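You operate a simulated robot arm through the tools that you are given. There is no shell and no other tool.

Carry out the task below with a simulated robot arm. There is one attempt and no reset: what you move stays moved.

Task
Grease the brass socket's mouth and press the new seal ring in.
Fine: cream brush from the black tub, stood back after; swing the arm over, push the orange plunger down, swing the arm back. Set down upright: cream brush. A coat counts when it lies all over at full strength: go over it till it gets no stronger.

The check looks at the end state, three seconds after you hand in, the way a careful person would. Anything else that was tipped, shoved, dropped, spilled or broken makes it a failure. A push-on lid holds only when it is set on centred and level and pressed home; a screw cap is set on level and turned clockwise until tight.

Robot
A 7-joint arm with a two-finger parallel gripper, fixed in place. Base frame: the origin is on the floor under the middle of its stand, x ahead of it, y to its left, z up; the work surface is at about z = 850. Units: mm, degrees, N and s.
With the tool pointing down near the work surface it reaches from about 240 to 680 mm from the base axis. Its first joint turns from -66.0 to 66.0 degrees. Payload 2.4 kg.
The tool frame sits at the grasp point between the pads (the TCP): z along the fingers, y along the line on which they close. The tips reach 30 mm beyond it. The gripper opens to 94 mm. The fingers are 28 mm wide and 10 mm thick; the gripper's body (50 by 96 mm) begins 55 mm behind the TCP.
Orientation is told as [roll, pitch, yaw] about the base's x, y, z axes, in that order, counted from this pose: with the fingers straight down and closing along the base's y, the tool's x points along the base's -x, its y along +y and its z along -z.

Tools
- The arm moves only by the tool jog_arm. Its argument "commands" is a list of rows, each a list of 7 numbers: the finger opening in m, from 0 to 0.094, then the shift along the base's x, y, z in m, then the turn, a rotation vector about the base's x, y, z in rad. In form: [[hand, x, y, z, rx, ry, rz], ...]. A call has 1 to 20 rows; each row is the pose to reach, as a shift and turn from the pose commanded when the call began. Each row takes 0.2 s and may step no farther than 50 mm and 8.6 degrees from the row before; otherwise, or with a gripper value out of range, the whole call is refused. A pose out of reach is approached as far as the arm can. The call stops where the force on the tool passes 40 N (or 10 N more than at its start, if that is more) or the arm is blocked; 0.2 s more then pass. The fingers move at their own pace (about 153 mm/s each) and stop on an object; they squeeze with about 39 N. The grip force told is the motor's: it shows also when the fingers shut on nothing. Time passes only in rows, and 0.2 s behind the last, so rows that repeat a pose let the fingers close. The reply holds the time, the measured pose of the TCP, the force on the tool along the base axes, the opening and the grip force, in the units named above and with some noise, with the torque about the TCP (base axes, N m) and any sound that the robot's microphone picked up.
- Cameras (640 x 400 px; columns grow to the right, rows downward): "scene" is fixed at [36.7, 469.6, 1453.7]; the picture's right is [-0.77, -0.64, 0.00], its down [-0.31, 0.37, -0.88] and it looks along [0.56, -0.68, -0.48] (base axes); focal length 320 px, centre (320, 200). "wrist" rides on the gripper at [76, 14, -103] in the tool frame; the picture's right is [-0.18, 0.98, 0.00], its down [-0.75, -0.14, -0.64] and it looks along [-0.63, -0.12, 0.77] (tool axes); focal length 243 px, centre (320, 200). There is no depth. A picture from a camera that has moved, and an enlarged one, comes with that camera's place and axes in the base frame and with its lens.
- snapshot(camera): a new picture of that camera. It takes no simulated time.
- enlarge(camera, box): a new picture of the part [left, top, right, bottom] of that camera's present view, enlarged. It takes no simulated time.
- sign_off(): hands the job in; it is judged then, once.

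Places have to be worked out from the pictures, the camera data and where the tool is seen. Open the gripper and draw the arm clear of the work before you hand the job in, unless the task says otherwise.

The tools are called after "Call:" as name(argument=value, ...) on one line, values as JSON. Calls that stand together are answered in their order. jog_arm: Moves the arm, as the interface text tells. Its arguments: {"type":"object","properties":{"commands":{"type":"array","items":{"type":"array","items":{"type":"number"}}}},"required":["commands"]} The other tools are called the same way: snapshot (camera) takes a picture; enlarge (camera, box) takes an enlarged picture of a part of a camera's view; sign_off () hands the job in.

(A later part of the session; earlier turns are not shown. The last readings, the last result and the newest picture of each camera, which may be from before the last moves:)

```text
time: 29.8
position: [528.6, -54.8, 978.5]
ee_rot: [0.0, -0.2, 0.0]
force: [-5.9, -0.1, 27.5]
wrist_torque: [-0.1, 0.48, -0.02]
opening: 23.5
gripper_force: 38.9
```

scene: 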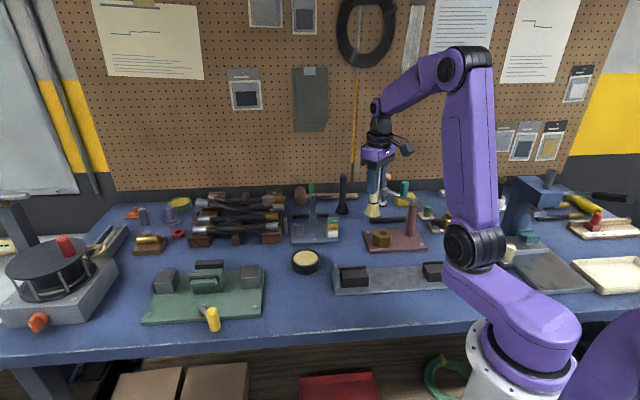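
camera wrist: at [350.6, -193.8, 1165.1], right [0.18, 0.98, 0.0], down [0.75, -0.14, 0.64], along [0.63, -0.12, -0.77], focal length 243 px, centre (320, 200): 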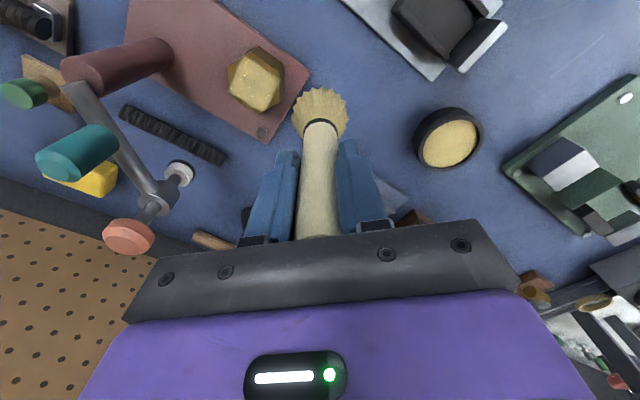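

Contact with the cream at 27 N — loaded. I lift out and return over the socket.

Call:
jog_arm(commands=[[0.01, 0, 0, 0.015, 0, 0, 0], [0.01, 0, 0, 0.045, 0, 0, 0], [0.01, 0, 0, 0.08, 0, 0, 0], [0.01, 0, 0, 0.1045, 0, 0, 0], [0.01, -0.017, -0.03, 0.1045, 0, 0, 0], [0.01, -0.034, -0.06, 0.1045, 0, 0, 0], [0.01, -0.051, -0.09, 0.1045, 0, 0, 0], [0.01, -0.068, -0.12, 0.1045, 0, 0, 0], [0.01, -0.085, -0.15, 0.1045, 0, 0, 0], [0.01, -0.102, -0.18, 0.1045, 0, 0, 0], [0.01, -0.121, -0.2175, 0.1045, 0, 0, 0], [0.01, -0.121, -0.2175, 0.07, 0, 0, 0], [0.01, -0.121, -0.2175, 0.038, 0, 0, 0], [0.01, -0.121, -0.2175, 0.032, 0, 0, 0], [0.01, -0.121, -0.2175, 0.032, 0, 0, 0]])

Call:
enlarge(camera="scene", box=[360, 200, 420, 250])

```text
time: 33.0
position: [407.1, -273.7, 1007.1]
ee_rot: [0.1, -0.1, 0.0]
force: [-0.2, -0.2, -0.5]
wrist_torque: [0.01, 0.03, -0.02]
opening: 23.5
gripper_force: 39.2
```

```text
8.00 times, centred on (390, 225) of scene
camera zoom: at [36.7, 469.6, 1453.7], right [-0.77, -0.64, 0.0], down [-0.31, 0.37, -0.88], along [0.56, -0.68, -0.48], focal length 2559 px, centre (-240, 0)
```

zoom: 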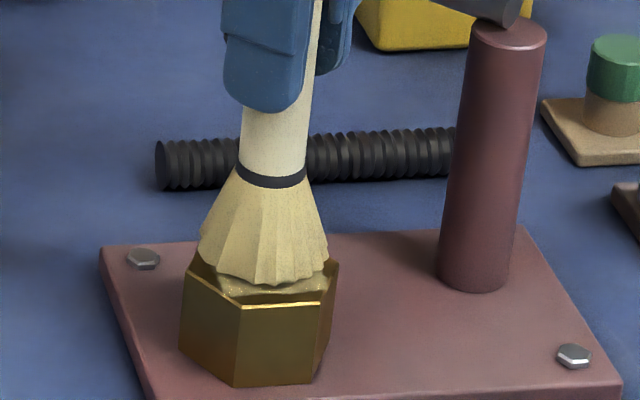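

Hovering just over the socket. I lower into light contact and brush with circles and cross strokes.

Call:
jog_arm(commands=[[0.01, 0, 0, -0.003, 0, 0, 0], [0.01, 0, 0, -0.005, 0, 0, 0], [0.01, 0, 0, -0.006, 0, 0, 0], [0.01, 0.006, 0, -0.006, 0, 0, 0], [0.01, 0.0042, 0.0042, -0.006, 0, 0, 0], [0.01, 0, 0.006, -0.006, 0, 0, 0], [0.01, -0.0042, 0.0042, -0.006, 0, 0, 0], [0.01, -0.006, 0, -0.006, 0, 0, 0], [0.01, -0.0042, -0.0042, -0.006, 0, 0, 0], [0.01, 0, -0.006, -0.006, 0, 0, 0], [0.01, 0.0042, -0.0042, -0.006, 0, 0, 0], [0.01, 0, 0, -0.006, 0, 0, 0], [0.01, 0.01, 0, -0.006, 0, 0, 0], [0.01, 0.007, 0.007, -0.006, 0, 0, 0], [0.01, 0, 0.01, -0.006, 0, 0, 0], [0.01, -0.007, 0.007, -0.006, 0, 0, 0], [0.01, -0.01, 0, -0.006, 0, 0, 0], [0.01, -0.007, -0.007, -0.006, 0, 0, 0], [0.01, 0, -0.01, -0.006, 0, 0, 0], [0.01, 0, 0, -0.006, 0, 0, 0]])

```text
time: 37.2
position: [407.7, -273.6, 1002.5]
ee_rot: [-0.1, -0.2, 0.0]
force: [-0.7, -2.8, 4.8]
wrist_torque: [-0.17, -0.17, -0.07]
opening: 23.5
gripper_force: 39.0
```

Good contact kept. One more set of strokes over it, then lift and look.

Call:
jog_arm(commands=[[0.01, 0.006, 0, -0.0004, 0, 0, 0], [0.01, 0.0042, 0.0042, -0.0004, 0, 0, 0], [0.01, 0, 0.006, -0.0004, 0, 0, 0], [0.01, -0.0042, 0.0042, -0.0004, 0, 0, 0], [0.01, -0.006, 0, -0.0004, 0, 0, 0], [0.01, -0.0042, -0.0042, -0.0004, 0, 0, 0], [0.01, 0, -0.006, -0.0004, 0, 0, 0], [0.01, 0.0042, -0.0042, -0.0004, 0, 0, 0], [0.01, 0.01, 0.01, -0.0004, 0, 0, 0], [0.01, -0.01, -0.01, -0.0004, 0, 0, 0], [0.01, 0.01, -0.01, -0.0004, 0, 0, 0], [0.01, -0.01, 0.01, -0.0004, 0, 0, 0], [0.01, 0, 0, -0.0004, 0, 0, 0], [0.01, 0, 0, 0.01, 0, 0, 0], [0.01, 0, 0, 0.03, 0, 0, 0], [0.01, 0.006, 0.02, 0.05, 0, 0, 0], [0.01, 0.015, 0.045, 0.0605, 0, 0, 0], [0.01, 0.02, 0.065, 0.0605, 0, 0, 0], [0.01, 0.02, 0.065, 0.0605, 0, 0, 0]])

Call:
enlarge(camera="wrist", box=[236, 46, 288, 118])

Call:
enlarge(camera="scene", box=[374, 226, 396, 242])

```text
time: 41.2
position: [427.2, -207.9, 1062.6]
ee_rot: [0.0, 0.1, 0.0]
force: [0.9, 0.5, -1.2]
wrist_torque: [0.0, 0.06, 0.01]
opening: 23.5
gripper_force: 39.0
```

```text
5.56 times, centred on (262, 82) of wrist
camera zoom: at [351.0, -193.1, 1165.0], right [0.18, 0.98, 0.0], down [0.75, -0.14, 0.64], along [0.63, -0.12, -0.77], focal length 1348 px, centre (642, 856)
```

zoom: 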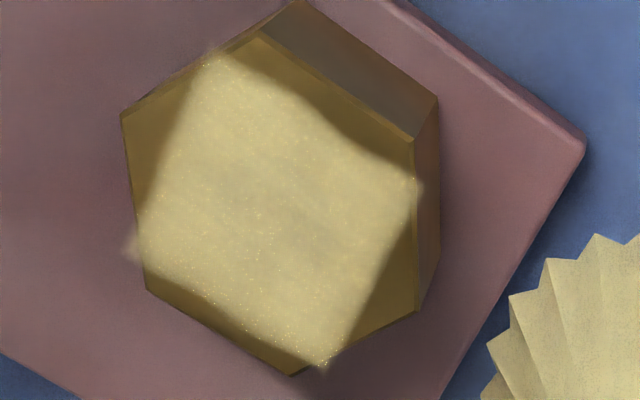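

```text
16.00 times, centred on (385, 234) of scene
camera zoom: at [36.7, 469.6, 1453.7], right [-0.77, -0.64, 0.0], down [-0.31, 0.37, -0.88], along [0.56, -0.68, -0.48], focal length 5119 px, centre (-720, -344)
```

zoom: 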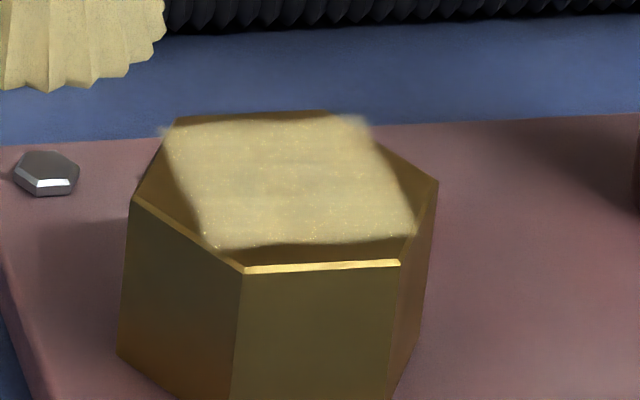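

The coat is unchanged from the previous look, so it's at full strength. I carry the brush back to its original spot (426,27.5) and lower toward the bench.

Call:
jog_arm(commands=[[0.01, 0, 0.034, 0.01, 0, 0, 0], [0.01, 0, 0.068, 0.01, 0, 0, 0], [0.01, 0, 0.102, 0.01, 0, 0, 0], [0.01, 0, 0.136, 0.01, 0, 0, 0], [0.01, 0, 0.17, 0.01, 0, 0, 0], [0.01, -0.001, 0.204, 0.01, 0, 0, 0], [0.01, -0.001, 0.236, 0.01, 0, 0, 0], [0.01, -0.001, 0.236, -0.03, 0, 0, 0], [0.01, -0.001, 0.236, -0.07, 0, 0, 0], [0.01, -0.001, 0.236, -0.095, 0, 0, 0], [0.01, -0.001, 0.236, -0.095, 0, 0, 0]])

Call:
enlarge(camera="scene", box=[270, 230, 350, 320])

```text
time: 43.6
position: [425.6, 27.4, 968.2]
ee_rot: [0.0, -0.1, 0.0]
force: [-0.5, 0.8, -0.1]
wrist_torque: [0.01, 0.01, 0.06]
opening: 23.6
gripper_force: 39.1
```

```text
4.44 times, centred on (310, 275) of scene
camera zoom: at [36.7, 469.6, 1453.7], right [-0.77, -0.64, 0.0], down [-0.31, 0.37, -0.88], along [0.56, -0.68, -0.48], focal length 1422 px, centre (364, -133)
```

zoom: 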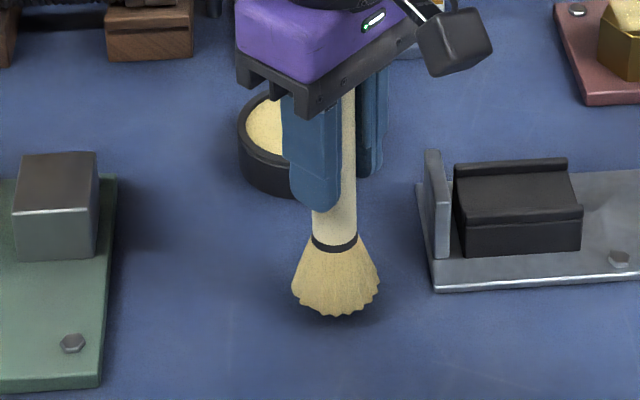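

About 10 mm above the bench. Lower slowly to touch.

Call:
jog_arm(commands=[[0.01, 0, 0, -0.004, 0, 0, 0], [0.01, 0, 0, -0.007, 0, 0, 0], [0.01, 0, 0, -0.009, 0, 0, 0], [0.01, 0, 0, -0.009, 0, 0, 0]])

```text
time: 44.6
position: [425.7, 27.7, 958.6]
ee_rot: [0.0, 0.0, 0.0]
force: [0.5, 0.1, -0.8]
wrist_torque: [-0.01, -0.04, -0.03]
opening: 23.3
gripper_force: 39.3
```

No contact yet; 1 mm steps further.

Call:
jog_arm(commands=[[0.01, 0, 0, -0.001, 0, 0, 0], [0.01, 0, 0, -0.002, 0, 0, 0], [0.01, 0, 0, -0.002, 0, 0, 0]])

Call:
enlarge(camera="scene", box=[270, 230, 350, 320])

```text
time: 45.4
position: [425.9, 28.7, 957.3]
ee_rot: [-0.1, 0.0, 0.0]
force: [0.0, -0.2, -0.5]
wrist_torque: [-0.04, 0.0, 0.0]
opening: 23.5
gripper_force: 38.8
```

```text
4.44 times, centred on (310, 275) of scene
camera zoom: at [36.7, 469.6, 1453.7], right [-0.77, -0.64, 0.0], down [-0.31, 0.37, -0.88], along [0.56, -0.68, -0.48], focal length 1422 px, centre (364, -133)
```

zoom: 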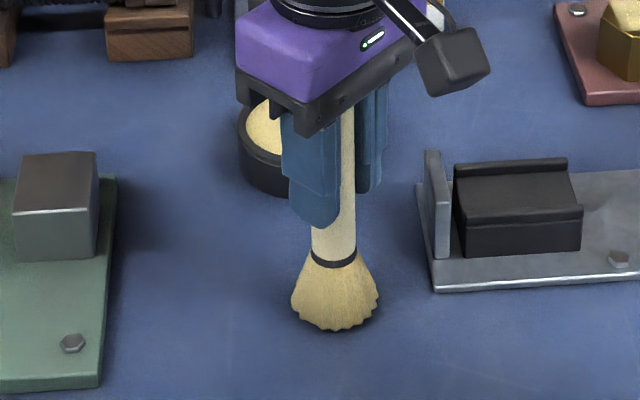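

Call:
jog_arm(commands=[[0.01, 0, 0, -0.001, 0, 0, 0], [0.01, 0, 0, -0.0015, 0, 0, 0], [0.01, 0, 0, -0.0015, 0, 0, 0]])

```text
time: 46.2
position: [426.1, 28.4, 956.3]
ee_rot: [0.0, 0.0, 0.0]
force: [-0.1, 0.3, -0.5]
wrist_torque: [-0.02, -0.01, 0.02]
opening: 23.2
gripper_force: 39.2
```

Still no contact; lowering another 2 mm in small steps.

Call:
jog_arm(commands=[[0.01, 0, 0, -0.001, 0, 0, 0], [0.01, 0, 0, -0.002, 0, 0, 0], [0.01, 0, 0, -0.002, 0, 0, 0]])

```text
time: 47.0
position: [423.6, 27.8, 953.7]
ee_rot: [0.0, 0.0, 0.0]
force: [-0.3, -0.1, -0.7]
wrist_torque: [0.0, 0.02, 0.04]
opening: 23.5
gripper_force: 39.1
```

Call:
jog_arm(commands=[[0.01, 0, 0, -0.001, 0, 0, 0], [0.01, 0, 0, -0.002, 0, 0, 0], [0.01, 0, 0, -0.002, 0, 0, 0]])

Call:
enlarge(camera="scene", box=[280, 250, 340, 310])

```text
time: 47.8
position: [425.2, 28.1, 952.6]
ee_rot: [-0.1, -0.1, 0.0]
force: [-6.9, -0.1, 24.2]
wrist_torque: [-0.06, 0.09, -0.04]
opening: 23.5
gripper_force: 38.8
```

```text
6.67 times, centred on (310, 280) of scene
camera zoom: at [36.2, 469.6, 1453.7], right [-0.77, -0.64, 0.0], down [-0.31, 0.37, -0.88], along [0.56, -0.68, -0.48], focal length 2133 px, centre (387, -333)
```

zoom: 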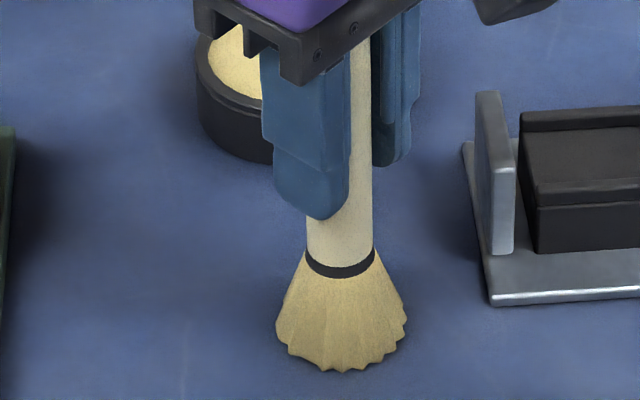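

Contact with the bench (24 N). I ease up ~1.3 mm, open the fingers and retreat straight up.

Call:
jog_arm(commands=[[0.01, 0, 0, 0.0013, 0, 0, 0], [0.01, 0, 0, 0.0013, 0, 0, 0], [0.03, 0, 0, 0.0013, 0, 0, 0], [0.05, 0, 0, 0.0013, 0, 0, 0], [0.07, 0, 0, 0.0013, 0, 0, 0], [0.094, 0, 0, 0.0013, 0, 0, 0], [0.094, 0, 0, 0.0013, 0, 0, 0], [0.094, 0, 0, 0.03, 0, 0, 0], [0.094, 0, 0, 0.07, 0, 0, 0], [0.094, 0, 0, 0.11, 0, 0, 0], [0.094, 0, 0, 0.15, 0, 0, 0], [0.094, 0, 0, 0.15, 0, 0, 0]])

Call:
snapshot(camera="scene")

Call:
snapshot(camera="wrist")

Call:
enlarge(camera="scene", box=[280, 230, 350, 310])

```text
time: 50.4
position: [425.9, 26.9, 1102.0]
ee_rot: [0.0, 0.0, 0.0]
force: [0.0, -0.4, 0.9]
wrist_torque: [-0.03, 0.01, 0.0]
opening: 94.2
gripper_force: 0.1
```

```text
taken
```

scene: 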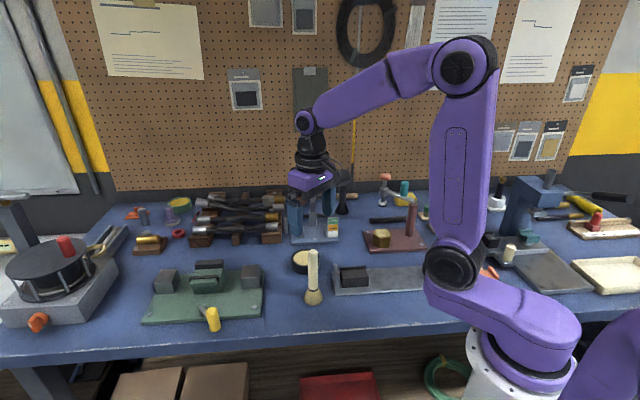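

```text
taken
camera wrist: at [349.7, 41.8, 1204.7], right [0.18, 0.98, 0.0], down [0.75, -0.14, 0.64], along [0.63, -0.12, -0.77], focal length 243 px, centre (320, 200)
```

wrist: 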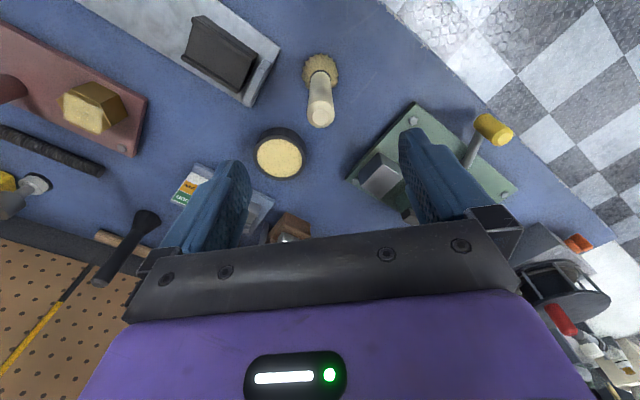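

```text
5.00 times, centred on (315, 270) of scene
camera zoom: at [36.7, 469.6, 1453.7], right [-0.77, -0.64, 0.0], down [-0.31, 0.37, -0.88], along [0.56, -0.68, -0.48], focal length 1600 px, centre (345, -150)
```

zoom: 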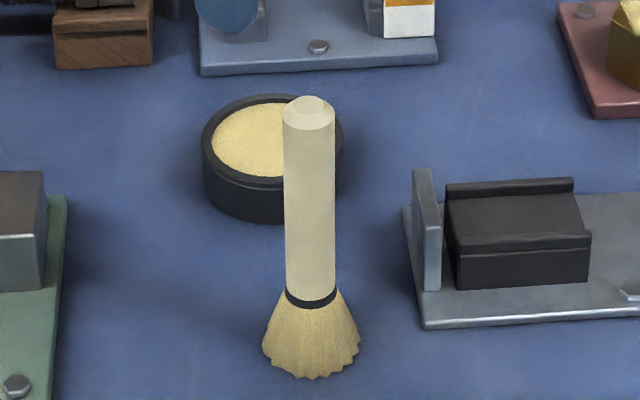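

The brush stands upright and clear. Now I move the arm high over to the press's teal handle at about (400,-370) to look from close.

Call:
jog_arm(commands=[[0.094, 0, -0.03, 0.025, 0, 0, 0], [0.094, -0.002, -0.07, 0.045, 0, 0, 0], [0.094, -0.005, -0.11, 0.05, 0, 0, 0], [0.094, -0.008, -0.15, 0.05, 0, 0, 0], [0.094, -0.011, -0.19, 0.05, 0, 0, 0], [0.094, -0.014, -0.23, 0.05, 0, 0, 0], [0.094, -0.017, -0.27, 0.05, 0, 0, 0], [0.094, -0.02, -0.31, 0.05, 0, 0, 0], [0.094, -0.023, -0.35, 0.05, 0, 0, 0], [0.094, -0.026, -0.385, 0.05, 0, 0, 0], [0.094, -0.026, -0.397, 0.05, 0, 0, 0], [0.094, -0.026, -0.397, 0.05, 0, 0, 0]])

Call:
snapshot(camera="wrist")

Call:
snapshot(camera="scene")

```text
time: 53.0
position: [400.6, -368.7, 1151.9]
ee_rot: [0.0, 0.0, 0.0]
force: [-0.4, 0.8, 1.0]
wrist_torque: [0.0, 0.0, 0.01]
opening: 94.0
gripper_force: 0.0
```

```text
taken
camera wrist: at [324.2, -355.2, 1253.8], right [0.18, 0.98, 0.0], down [0.75, -0.14, 0.64], along [0.63, -0.12, -0.77], focal length 243 px, centre (320, 200)
```

wrist: 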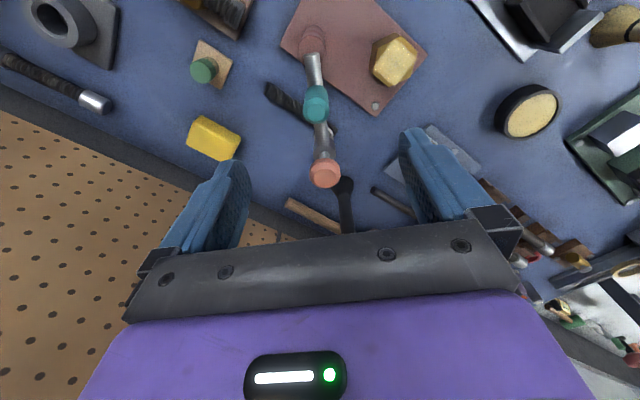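

```text
taken
```

scene: 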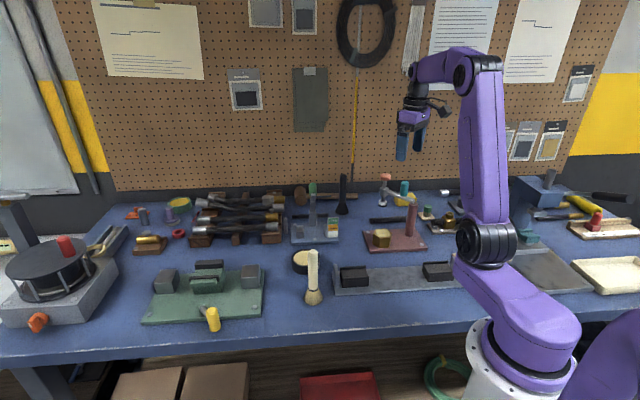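

Good view straight down the arm. I zoom in to refine pivot, handle, plunger and socket positions.

Call:
enlarge(camera="wrist", box=[260, 10, 430, 200])

Call:
enlarge(camera="scene", box=[360, 165, 440, 260])

```text
2.11 times, centred on (345, 105) of wrist
camera zoom: at [324.2, -355.2, 1253.8], right [0.18, 0.98, 0.0], down [0.75, -0.14, 0.64], along [0.63, -0.12, -0.77], focal length 511 px, centre (267, 400)
```

zoom: 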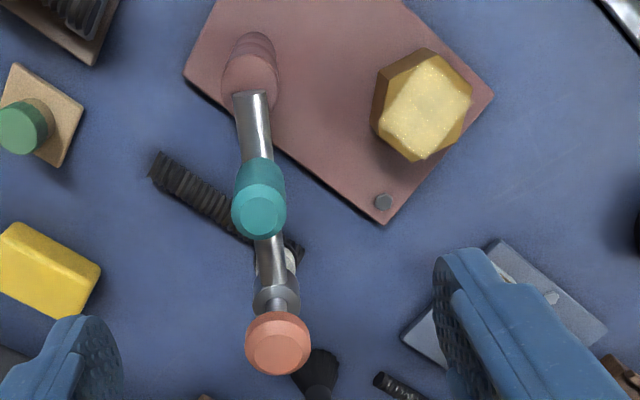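

```text
4.21 times, centred on (400, 212) of scene
camera zoom: at [36.7, 469.6, 1453.7], right [-0.77, -0.64, 0.0], down [-0.31, 0.37, -0.88], along [0.56, -0.68, -0.48], focal length 1347 px, centre (-17, 147)
```

zoom: 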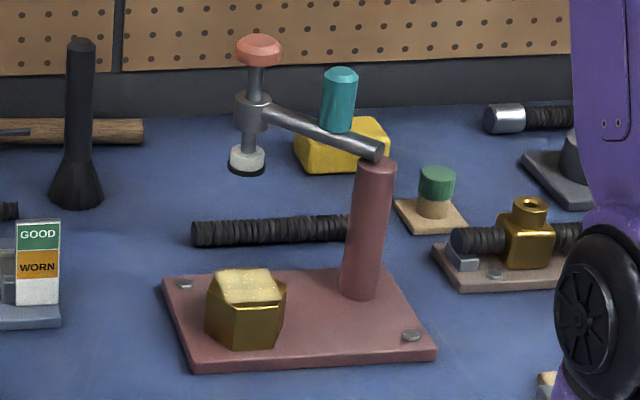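

Pivot ≈ (362,-371), teal handle ≈ (400,-373), knob ≈ (470,-378, top ≈1036), socket at angle ≈65° from the pivot with matching radius ≈108. Before engaging, I test in free space that the gripper can yaw by +65°.

Call:
jog_arm(commands=[[0.094, 0, 0, 0, 0, 0, 0.13], [0.094, 0, 0, 0, 0, 0, 0.26], [0.094, 0, 0, 0, 0, 0, 0.39], [0.094, 0, 0, 0, 0, 0, 0.52], [0.094, 0, 0, 0, 0, 0, 0.65], [0.094, 0, 0, 0, 0, 0, 0.78], [0.094, 0, 0, 0, 0, 0, 0.91], [0.094, 0, 0, 0, 0, 0, 1.04], [0.094, 0, 0, 0, 0, 0, 1.17], [0.094, 0, 0, 0, 0, 0, 1.17]])

Call:
snapshot(camera="wrist")

```text
time: 55.2
position: [400.2, -367.9, 1150.7]
ee_rot: [-0.1, 0.0, 67.2]
force: [0.1, -0.3, -0.3]
wrist_torque: [0.04, -0.02, 0.01]
opening: 94.0
gripper_force: 0.0
```

```text
taken
camera wrist: at [357.1, -433.6, 1254.0], right [-0.83, 0.55, 0.0], down [0.42, 0.64, 0.64], along [0.35, 0.54, -0.77], focal length 243 px, centre (320, 200)
```

wrist: 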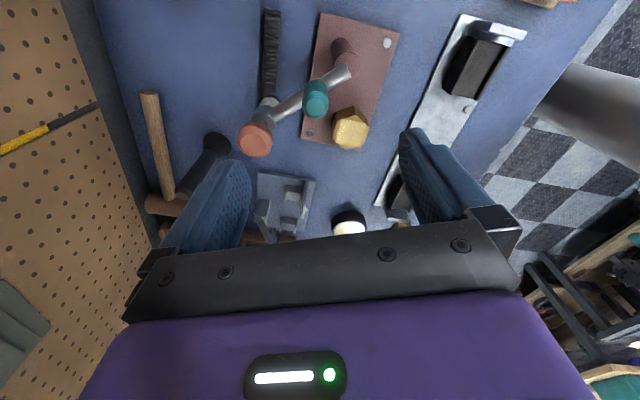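

Yaw reaches fine. This second viewpoint helps triangulate; I zoom in.

Call:
enlarge(camera="wrist", box=[220, 10, 410, 180])

```text
2.35 times, centred on (315, 95) of wrist
camera zoom: at [357.1, -433.6, 1254.0], right [-0.83, 0.55, 0.0], down [0.42, 0.64, 0.64], along [0.35, 0.54, -0.77], focal length 571 px, centre (332, 447)
```

zoom: 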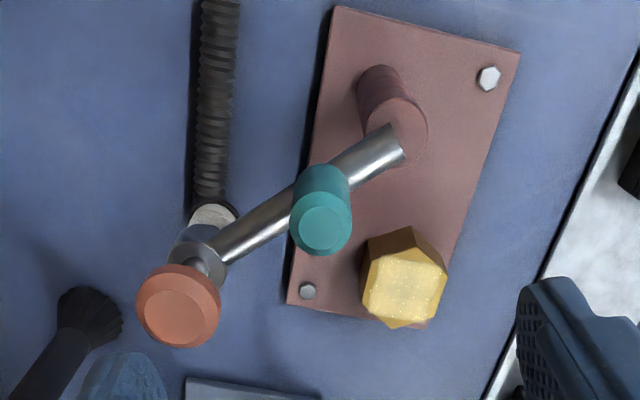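

Averaging both views: pivot ≈ (362,-372), handle ≈ (400.5,-373), knob ≈ (469,-377), socket ≈ (406,-273.5); swing needed ≈ 68°. I yaw back to align the fingers across the handle, then descend around it.

Call:
jog_arm(commands=[[0.094, 0, 0, 0, 0, 0, -0.13], [0.094, 0, 0, 0, 0, 0, -0.26], [0.094, 0, 0, 0, 0, 0, -0.39], [0.094, 0, 0, 0, 0, 0, -0.52], [0.094, 0, 0, 0, 0, 0, -0.65], [0.094, 0, 0, 0, 0, 0, -0.78], [0.094, 0, 0, 0, 0, 0, -0.91], [0.094, 0.0005, -0.0035, 0, 0, 0, -1.04], [0.094, 0.0005, -0.0035, 0, 0, 0, -1.17], [0.094, 0.0005, -0.0035, 0, 0, 0, -1.21], [0.094, 0.0005, -0.0035, -0.03, 0, 0, -1.21], [0.094, 0.0005, -0.0035, -0.06, 0, 0, -1.21], [0.094, 0.0005, -0.0035, -0.08, 0, 0, -1.21], [0.094, 0.0005, -0.0035, -0.08, 0, 0, -1.21]])

Call:
snapshot(camera="wrist")

Call:
enlarge(camera="scene", box=[350, 130, 450, 260])

```text
time: 58.2
position: [400.4, -372.9, 1070.7]
ee_rot: [-0.1, 0.0, -2.2]
force: [-0.4, -0.3, 0.6]
wrist_torque: [-0.02, 0.01, -0.02]
opening: 94.1
gripper_force: 0.1
```

```text
taken
camera wrist: at [325.3, -354.7, 1172.9], right [0.22, 0.97, 0.0], down [0.75, -0.17, 0.64], along [0.63, -0.14, -0.77], focal length 243 px, centre (320, 200)
```

wrist: 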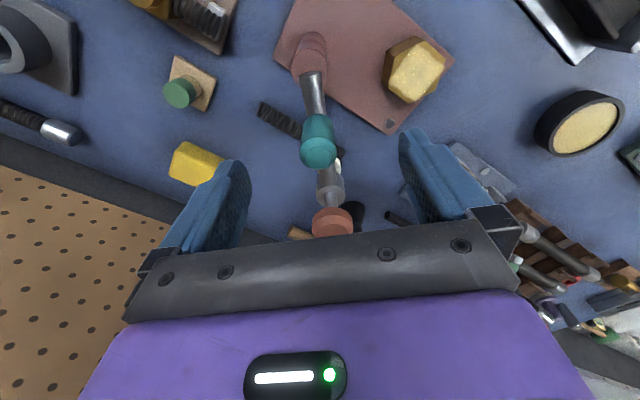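

```text
3.08 times, centred on (400, 195) of scene
camera zoom: at [36.7, 469.6, 1453.7], right [-0.77, -0.64, 0.0], down [-0.31, 0.37, -0.88], along [0.56, -0.68, -0.48], focal length 984 px, centre (74, 215)
```

zoom: 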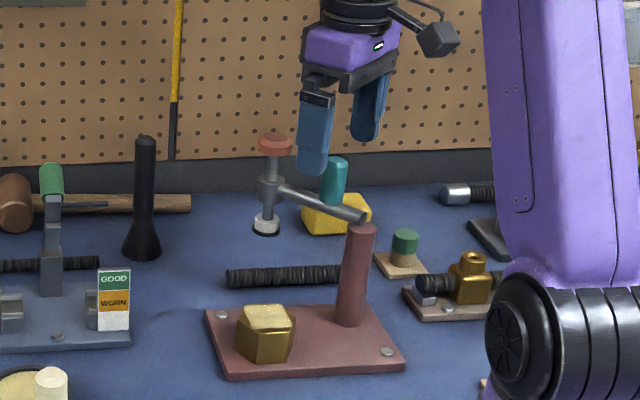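

Fingers straddle the handle centrally. I descend so tips are at about z 990 and close to a loose cage (36 mm).

Call:
jog_arm(commands=[[0.094, 0, 0, -0.02, 0, 0, 0], [0.094, 0, 0, -0.04, 0, 0, 0], [0.094, 0, 0, -0.05, 0, 0, 0], [0.07, 0, 0, -0.05, 0, 0, 0], [0.05, 0, 0, -0.05, 0, 0, 0], [0.036, 0, 0, -0.05, 0, 0, 0], [0.036, 0, 0, -0.05, 0, 0, 0]])

Call:
snapshot(camera="wrist")

Call:
enlarge(camera="scene", box=[360, 140, 440, 240])

```text
time: 59.8
position: [400.9, -372.6, 1022.3]
ee_rot: [0.0, 0.1, -2.2]
force: [-0.1, -0.3, 0.2]
wrist_torque: [-0.04, 0.0, 0.0]
opening: 35.9
gripper_force: 0.0
```

```text
taken
camera wrist: at [324.9, -355.1, 1124.2], right [0.22, 0.97, 0.0], down [0.75, -0.17, 0.64], along [0.63, -0.14, -0.77], focal length 243 px, centre (320, 200)
```

wrist: 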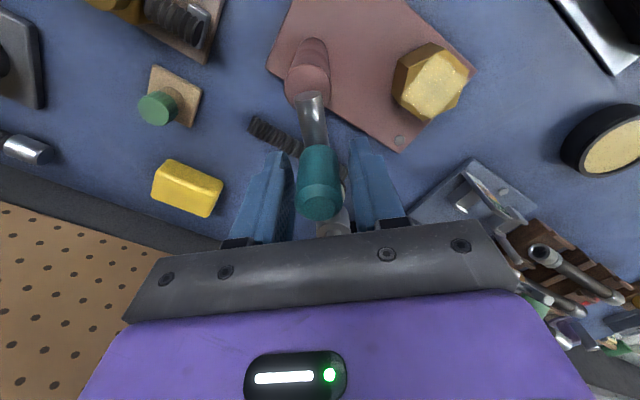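

```text
4.00 times, centred on (400, 190) of scene
camera zoom: at [36.7, 469.6, 1453.7], right [-0.77, -0.64, 0.0], down [-0.31, 0.37, -0.88], along [0.56, -0.68, -0.48], focal length 1280 px, centre (0, 240)
```

zoom: 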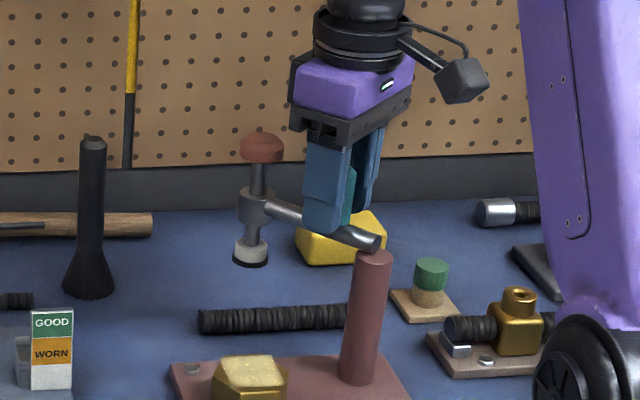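

The handle sits within the cage. I tighten the cage to 28 mm and swing the first half of the arc about the pivot, yawing along.

Call:
jog_arm(commands=[[0.028, 0, 0, 0, 0, 0, 0], [0.028, -0.0001, 0.0047, 0, 0, 0, 0.1222], [0.028, -0.0008, 0.0094, 0, 0, 0, 0.2443], [0.028, -0.0021, 0.0139, 0, 0, 0, 0.3665], [0.028, -0.0039, 0.0182, 0, 0, 0, 0.4887], [0.028, -0.0062, 0.0223, 0, 0, 0, 0.6109], [0.028, -0.0062, 0.0223, 0, 0, 0, 0.6109]])

Call:
snapshot(camera="wrist")

Call:
enlarge(camera="scene", box=[350, 150, 440, 260])

```text
time: 61.4
position: [394.3, -349.6, 1021.1]
ee_rot: [0.0, 0.0, 32.9]
force: [1.3, -0.8, 0.3]
wrist_torque: [-0.04, -0.04, -0.01]
opening: 28.5
gripper_force: 0.3
```

```text
taken
camera wrist: at [322.3, -379.2, 1123.4], right [-0.38, 0.93, 0.0], down [0.71, 0.29, 0.64], along [0.59, 0.24, -0.77], focal length 243 px, centre (320, 200)
```

wrist: 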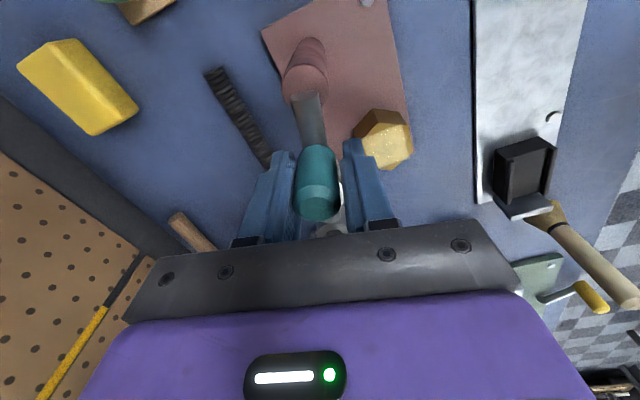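

```text
3.64 times, centred on (395, 205) of scene
camera zoom: at [36.7, 469.6, 1453.7], right [-0.77, -0.64, 0.0], down [-0.31, 0.37, -0.88], along [0.56, -0.68, -0.48], focal length 1163 px, centre (47, 182)
```

zoom: 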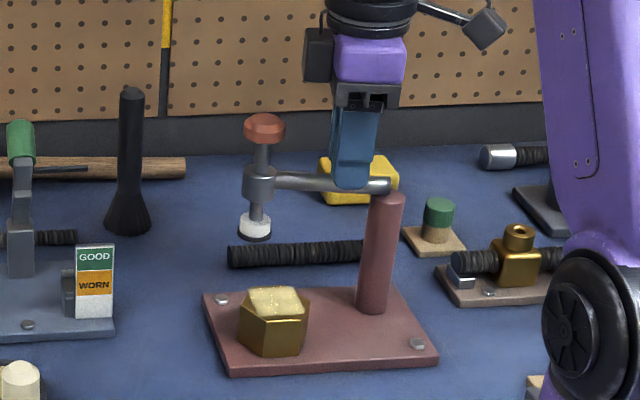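

The arm swings freely. I continue to φ≈61° and check alignment over the socket.

Call:
jog_arm(commands=[[0.028, -0.0028, 0.0038, 0, 0, 0, 0.1221], [0.028, -0.006, 0.0072, 0, 0, 0, 0.2443], [0.028, -0.0097, 0.0102, 0, 0, 0, 0.3665], [0.028, -0.0136, 0.0127, 0, 0, 0, 0.4887], [0.028, -0.0136, 0.0127, 0, 0, 0, 0.4887]])

Call:
snapshot(camera="wrist")

Call:
enlarge(camera="scene", box=[350, 150, 440, 260])

```text
time: 62.6
position: [379.7, -337.6, 1020.7]
ee_rot: [0.1, 0.0, 60.9]
force: [-0.5, 0.1, -0.1]
wrist_torque: [-0.01, -0.01, 0.01]
opening: 28.0
gripper_force: 0.4
```

```text
taken
camera wrist: at [330.8, -396.8, 1123.8], right [-0.77, 0.64, 0.0], down [0.49, 0.59, 0.64], along [0.41, 0.49, -0.77], focal length 243 px, centre (320, 200)
```

wrist: 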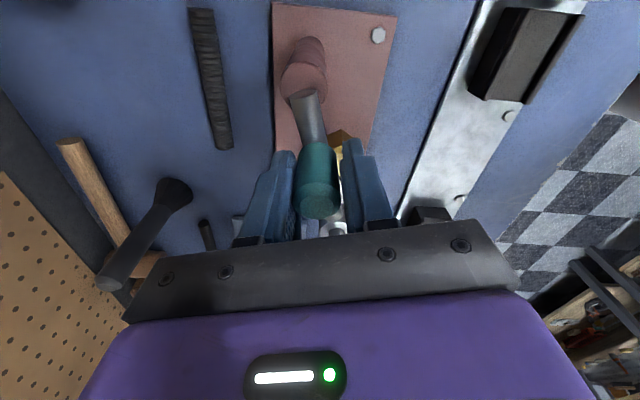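

```text
3.64 times, centred on (395, 205) of scene
camera zoom: at [36.7, 469.6, 1453.7], right [-0.77, -0.64, 0.0], down [-0.31, 0.37, -0.88], along [0.56, -0.68, -0.48], focal length 1163 px, centre (47, 182)
```

zoom: 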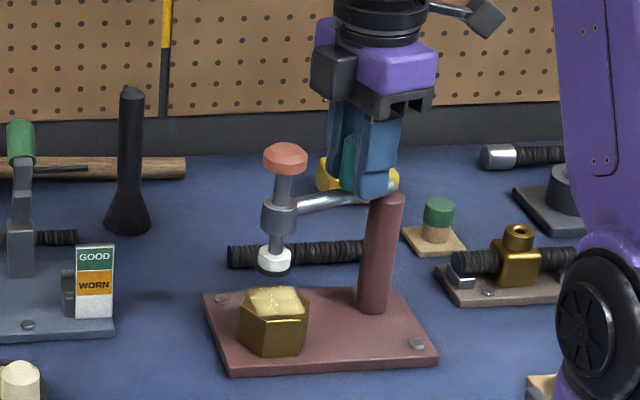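

The plunger is nearly over the socket; the knob should appear ~6 zoom px further right when aligned (about 6° more). I swing a little further to commanded φ=67° and look closely.

Call:
jog_arm(commands=[[0.028, -0.0018, 0.0009, 0, 0, 0, 0.0524], [0.028, -0.0036, 0.0018, 0, 0, 0, 0.1047], [0.028, -0.0036, 0.0018, 0, 0, 0, 0.1047]])

Call:
enlarge(camera="scene", box=[360, 180, 420, 250])

Call:
snapshot(camera="wrist")

```text
time: 63.4
position: [376.2, -336.8, 1021.9]
ee_rot: [0.0, -0.1, 66.8]
force: [1.9, -2.0, 0.2]
wrist_torque: [0.02, 0.02, 0.02]
opening: 29.0
gripper_force: 1.1
```

```text
5.71 times, centred on (390, 215) of scene
camera zoom: at [36.7, 469.6, 1453.7], right [-0.77, -0.64, 0.0], down [-0.31, 0.37, -0.88], along [0.56, -0.68, -0.48], focal length 1828 px, centre (-80, 114)
```

zoom: 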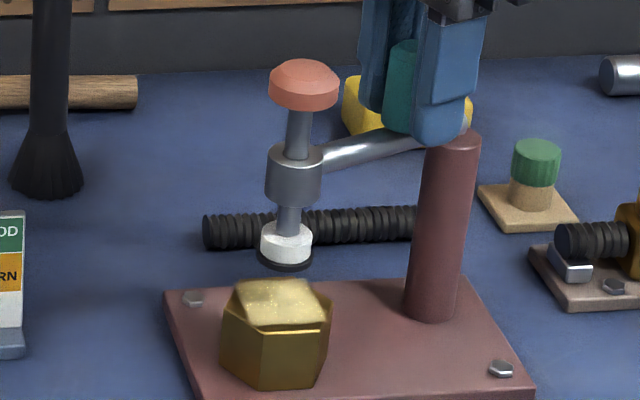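

```text
taken
camera wrist: at [333.9, -400.2, 1123.8], right [-0.83, 0.56, 0.0], down [0.43, 0.64, 0.64], along [0.36, 0.53, -0.77], focal length 243 px, centre (320, 200)
```

wrist: 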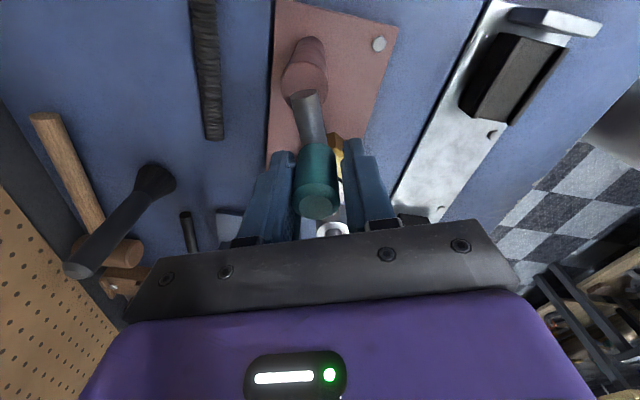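

The plunger now appears aligned over the mouth, and a small reaction (≈2–3 N, fingers spread 1 mm) suggests it has met a stop. I nudge 2° more to see whether it is a stop.

Call:
jog_arm(commands=[[0.028, -0.0006, 0.0002, 0, 0, 0, 0.0175], [0.028, -0.0012, 0.0005, 0, 0, 0, 0.0349], [0.028, -0.0012, 0.0005, 0, 0, 0, 0.0349]])

Call:
enlarge(camera="scene", box=[360, 180, 420, 250])

```text
time: 64.2
position: [376.4, -336.4, 1021.5]
ee_rot: [-0.1, 0.0, 68.7]
force: [2.9, -4.7, -0.4]
wrist_torque: [0.03, 0.05, -0.07]
opening: 30.9
gripper_force: 3.2
```

```text
5.71 times, centred on (390, 215) of scene
camera zoom: at [36.8, 469.5, 1453.8], right [-0.77, -0.64, 0.0], down [-0.31, 0.37, -0.88], along [0.56, -0.68, -0.48], focal length 1828 px, centre (-80, 114)
```

zoom: 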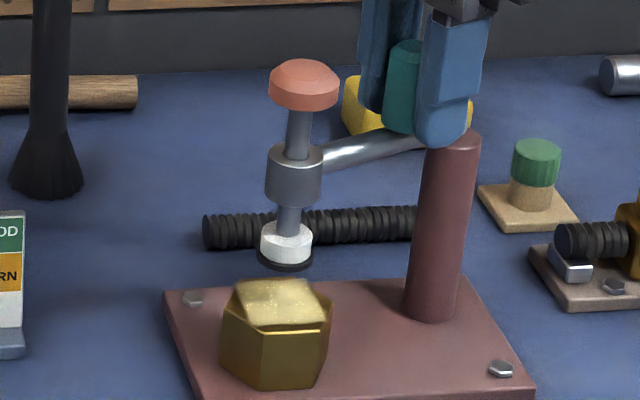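

The arm is firmly against a stop right over the socket. I back off the push slightly, open the fingers, rise, close them and move over the knob.

Call:
jog_arm(commands=[[0.028, 0.0012, -0.0005, 0, 0, 0, -0.0349], [0.036, 0.0012, -0.0005, 0, 0, 0, -0.0349], [0.05, 0.0012, -0.0005, 0, 0, 0, -0.0349], [0.06, 0.0012, -0.0005, 0, 0, 0, -0.0349], [0.06, 0.0012, -0.0005, 0.025, 0, 0, -0.0349], [0.06, 0.0012, -0.0005, 0.055, 0, 0, -0.0349], [0.06, 0.0012, -0.0005, 0.09, 0, 0, -0.0349], [0.03, 0.01, 0.02, 0.09, 0, 0, -0.0349], [0.0, 0.02, 0.04, 0.09, 0, 0, -0.0349], [0.0, 0.0298, 0.0619, 0.09, 0, 0, -0.0349], [0.0, 0.0298, 0.0619, 0.09, 0, 0, -0.0349]])

Call:
snapshot(camera="wrist")

Call:
enlarge(camera="scene", box=[350, 130, 430, 250])

```text
time: 66.6
position: [406.3, -274.1, 1111.9]
ee_rot: [0.0, 0.0, 66.7]
force: [-0.1, 0.5, 0.9]
wrist_torque: [-0.01, 0.04, 0.0]
opening: 0.0
gripper_force: 33.4
```

```text
taken
camera wrist: at [362.2, -338.0, 1214.1], right [-0.83, 0.56, 0.0], down [0.43, 0.64, 0.64], along [0.36, 0.53, -0.77], focal length 243 px, centre (320, 200)
```

wrist: 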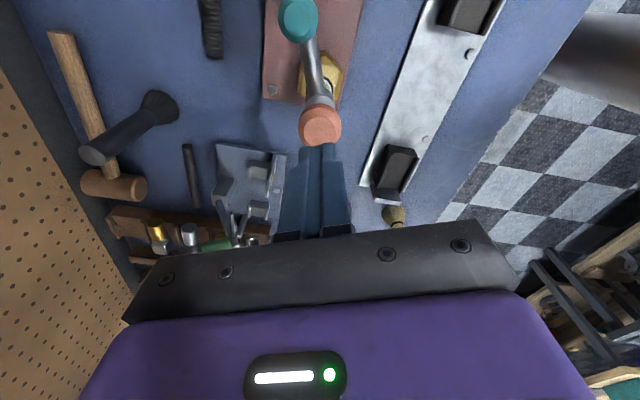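

```text
3.33 times, centred on (390, 190) of scene
camera zoom: at [36.7, 469.6, 1453.7], right [-0.77, -0.64, 0.0], down [-0.31, 0.37, -0.88], along [0.56, -0.68, -0.48], focal length 1066 px, centre (87, 233)
```

zoom: 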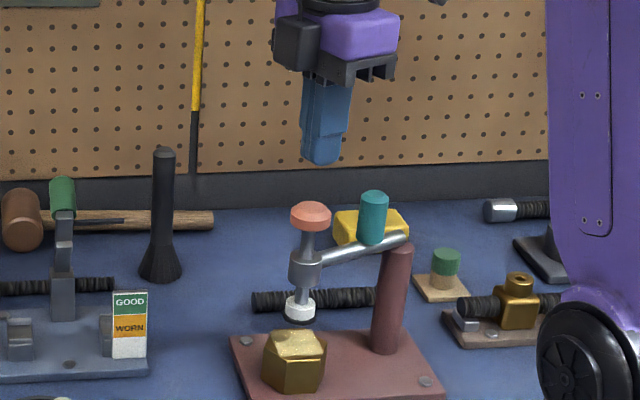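

Knob is directly beneath the closed fingers (≈ (406,-274)). I descend to just above it and then press down in small steps.

Call:
jog_arm(commands=[[0.0, 0, 0, -0.02, 0, 0, 0], [0.0, 0, 0, -0.036, 0, 0, 0], [0.0, 0, 0, -0.04, 0, 0, 0], [0.0, 0, 0, -0.043, 0, 0, 0], [0.0, 0, 0, -0.046, 0, 0, 0], [0.0, 0, 0, -0.049, 0, 0, 0], [0.0, 0, 0, -0.049, 0, 0, 0]])

Call:
enlarge(camera="scene", box=[350, 150, 430, 250])

```text
time: 68.2
position: [406.7, -272.6, 1062.6]
ee_rot: [0.0, -0.1, 66.9]
force: [0.0, -0.6, -0.2]
wrist_torque: [0.0, -0.05, -0.02]
opening: 0.1
gripper_force: 32.9
```

```text
4.00 times, centred on (390, 200) of scene
camera zoom: at [36.7, 469.6, 1453.7], right [-0.77, -0.64, 0.0], down [-0.31, 0.37, -0.88], along [0.56, -0.68, -0.48], focal length 1280 px, centre (40, 200)
```

zoom: 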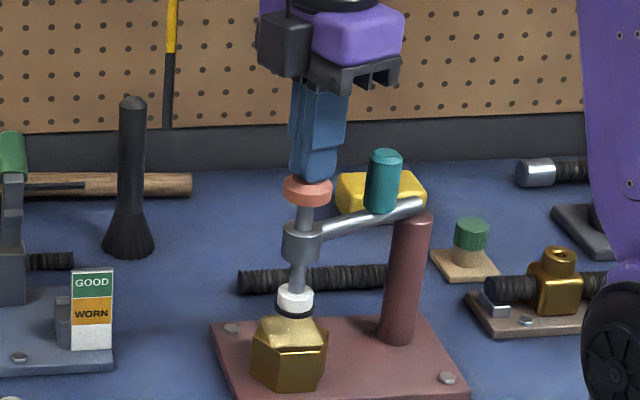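

The plunger is being pushed down with hardly any resistance. I continue pressing in 3 mm steps.

Call:
jog_arm(commands=[[0.0, 0, 0, -0.003, 0, 0, 0], [0.0, 0, 0, -0.006, 0, 0, 0], [0.0, 0, 0, -0.009, 0, 0, 0], [0.0, 0, 0, -0.012, 0, 0, 0], [0.0, 0, 0, -0.012, 0, 0, 0]])

Call:
enlarge(camera="scene", box=[350, 150, 430, 250])

```text
time: 69.4
position: [405.3, -272.6, 1050.6]
ee_rot: [0.0, -0.1, 66.8]
force: [0.9, 1.0, 1.5]
wrist_torque: [0.0, -0.02, 0.04]
opening: 0.0
gripper_force: 33.5
```

```text
4.00 times, centred on (390, 200) of scene
camera zoom: at [36.7, 469.7, 1453.7], right [-0.77, -0.64, 0.0], down [-0.31, 0.37, -0.88], along [0.56, -0.68, -0.48], focal length 1280 px, centre (40, 200)
```

zoom: 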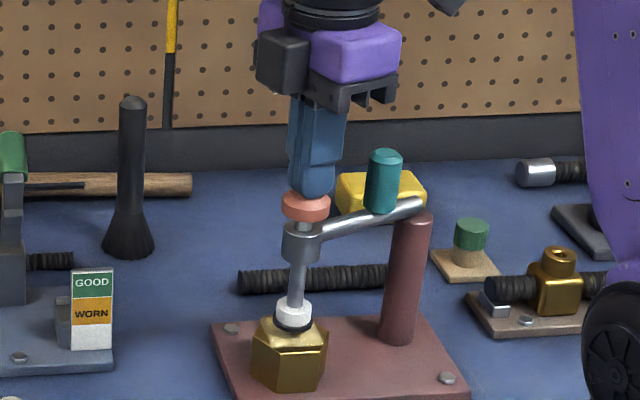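

Plunger is moving down; ring is approaching the mouth. Continue pressing.

Call:
jog_arm(commands=[[0.0, 0, 0, -0.003, 0, 0, 0], [0.0, 0, 0, -0.006, 0, 0, 0], [0.0, 0, 0, -0.008, 0, 0, 0], [0.0, 0, 0, -0.01, 0, 0, 0], [0.0, 0, 0, -0.01, 0, 0, 0]])

Call:
enlarge(camera="scene", box=[350, 150, 430, 250])

```text
time: 70.6
position: [405.5, -273.5, 1040.5]
ee_rot: [-0.1, 0.0, 66.6]
force: [0.2, 2.1, 14.3]
wrist_torque: [0.09, 0.0, -0.13]
opening: 0.1
gripper_force: 33.0
heard: click
```

```text
4.00 times, centred on (390, 200) of scene
camera zoom: at [36.5, 469.8, 1453.6], right [-0.77, -0.64, 0.0], down [-0.31, 0.37, -0.88], along [0.56, -0.68, -0.48], focal length 1280 px, centre (40, 200)
```

zoom: 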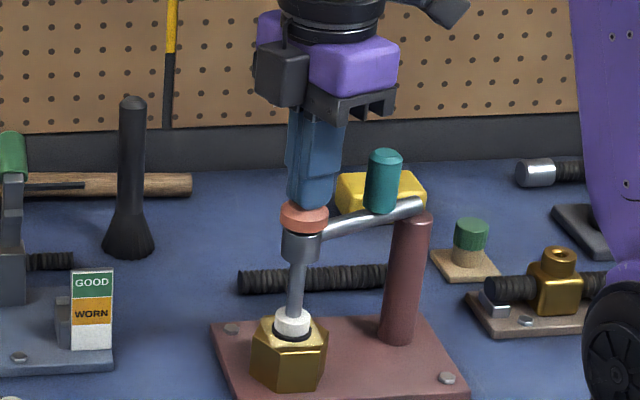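

A click was heard, force 14 N. I press a little further to make sure it's home.

Call:
jog_arm(commands=[[0.0, 0, 0, -0.001, 0, 0, 0], [0.0, 0, 0, -0.002, 0, 0, 0], [0.0, 0, 0, -0.003, 0, 0, 0], [0.0, 0, 0, -0.003, 0, 0, 0]])

Call:
enlarge(camera="scene", box=[360, 190, 420, 250])

```text
time: 71.5
position: [407.7, -274.5, 1041.2]
ee_rot: [-0.5, 0.1, 66.7]
force: [-0.4, 1.7, 18.9]
wrist_torque: [0.1, 0.0, -0.05]
opening: 0.1
gripper_force: 32.8
stopped in row 4: the force on the tool passed its limit at 41 N (the readings are from after the stop); the commanded pose is now the measured one
```

```text
6.67 times, centred on (390, 220) of scene
camera zoom: at [36.4, 469.8, 1453.6], right [-0.77, -0.64, 0.0], down [-0.31, 0.37, -0.88], along [0.56, -0.68, -0.48], focal length 2133 px, centre (-147, 67)
```

zoom: 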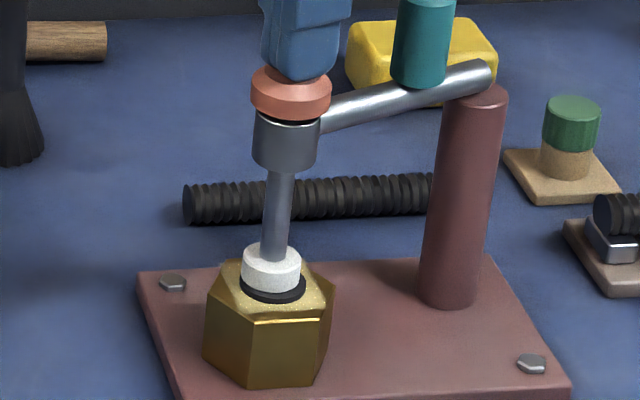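

Hard-stopped at 41 N: the ring is home. I raise the fingers and see whether the plunger springs back.

Call:
jog_arm(commands=[[0.0, 0, 0, 0.003, 0, 0, 0], [0.0, 0, 0, 0.01, 0, 0, 0], [0.0, 0, 0, 0.03, 0, 0, 0], [0.0, 0, 0, 0.06, 0, 0, 0], [0.0, 0, 0, 0.08, 0, 0, 0], [0.0, 0, 0, 0.08, 0, 0, 0]])

Call:
enlarge(camera="scene", box=[350, 160, 430, 250])

Call:
snapshot(camera="wrist")

```text
time: 72.9
position: [406.6, -273.3, 1119.1]
ee_rot: [-0.2, 0.0, 66.7]
force: [0.4, -0.2, -0.5]
wrist_torque: [-0.01, 0.0, 0.01]
opening: 0.0
gripper_force: 33.2
```

```text
4.44 times, centred on (390, 205) of scene
camera zoom: at [36.7, 469.6, 1453.7], right [-0.77, -0.64, 0.0], down [-0.31, 0.37, -0.88], along [0.56, -0.68, -0.48], focal length 1422 px, centre (9, 178)
```

zoom: 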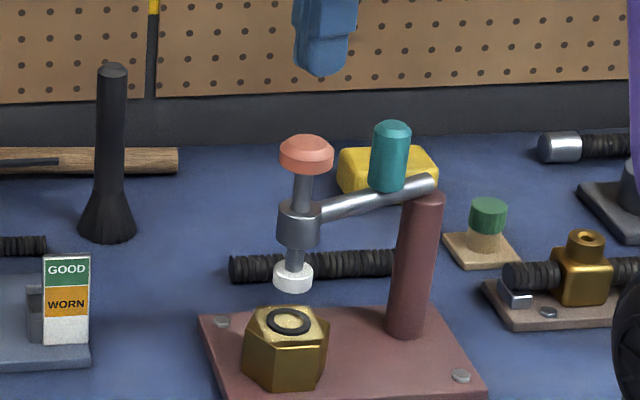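

```text
taken
camera wrist: at [363.2, -337.7, 1221.2], right [-0.83, 0.56, 0.0], down [0.43, 0.64, 0.64], along [0.36, 0.53, -0.77], focal length 243 px, centre (320, 200)
```

wrist: 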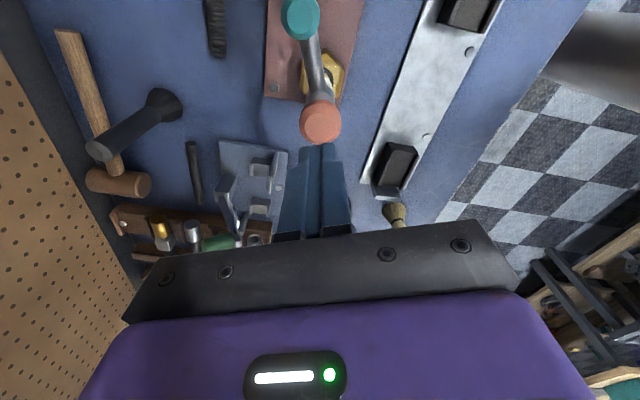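

The plunger sprang back and the ring stays in the socket. Zooming to check the ring is level and centred.

Call:
enlarge(camera="scene", box=[368, 216, 408, 248])

Call:
enlarge(camera="wrist", box=[270, 0, 370, 150])

```text
12.50 times, centred on (388, 232) of scene
camera zoom: at [36.7, 469.6, 1453.7], right [-0.77, -0.64, 0.0], down [-0.31, 0.37, -0.88], along [0.56, -0.68, -0.48], focal length 3999 px, centre (-530, -200)
```

zoom: 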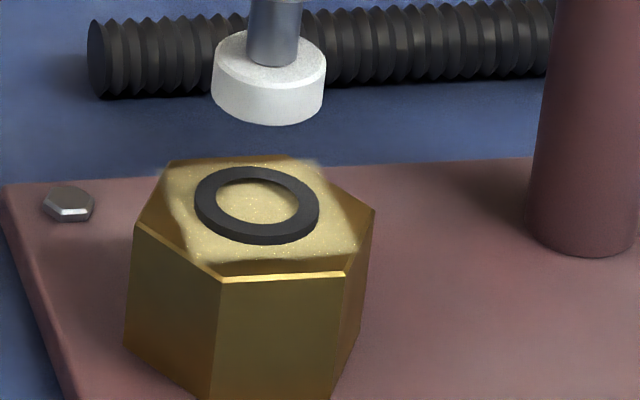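

```text
2.67 times, centred on (320, 75) of wrist
camera zoom: at [363.2, -337.7, 1221.2], right [-0.83, 0.56, 0.0], down [0.43, 0.64, 0.64], along [0.36, 0.53, -0.77], focal length 647 px, centre (320, 533)
```

zoom: 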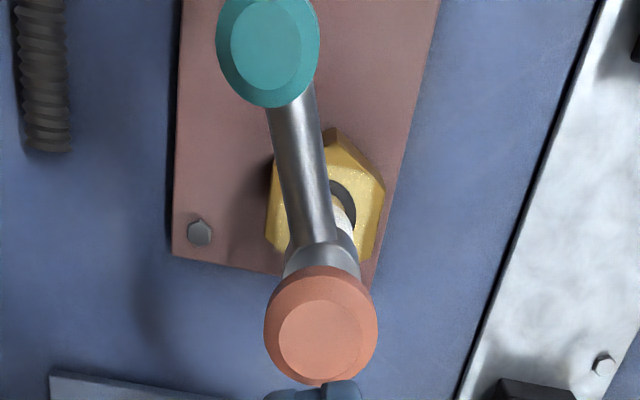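

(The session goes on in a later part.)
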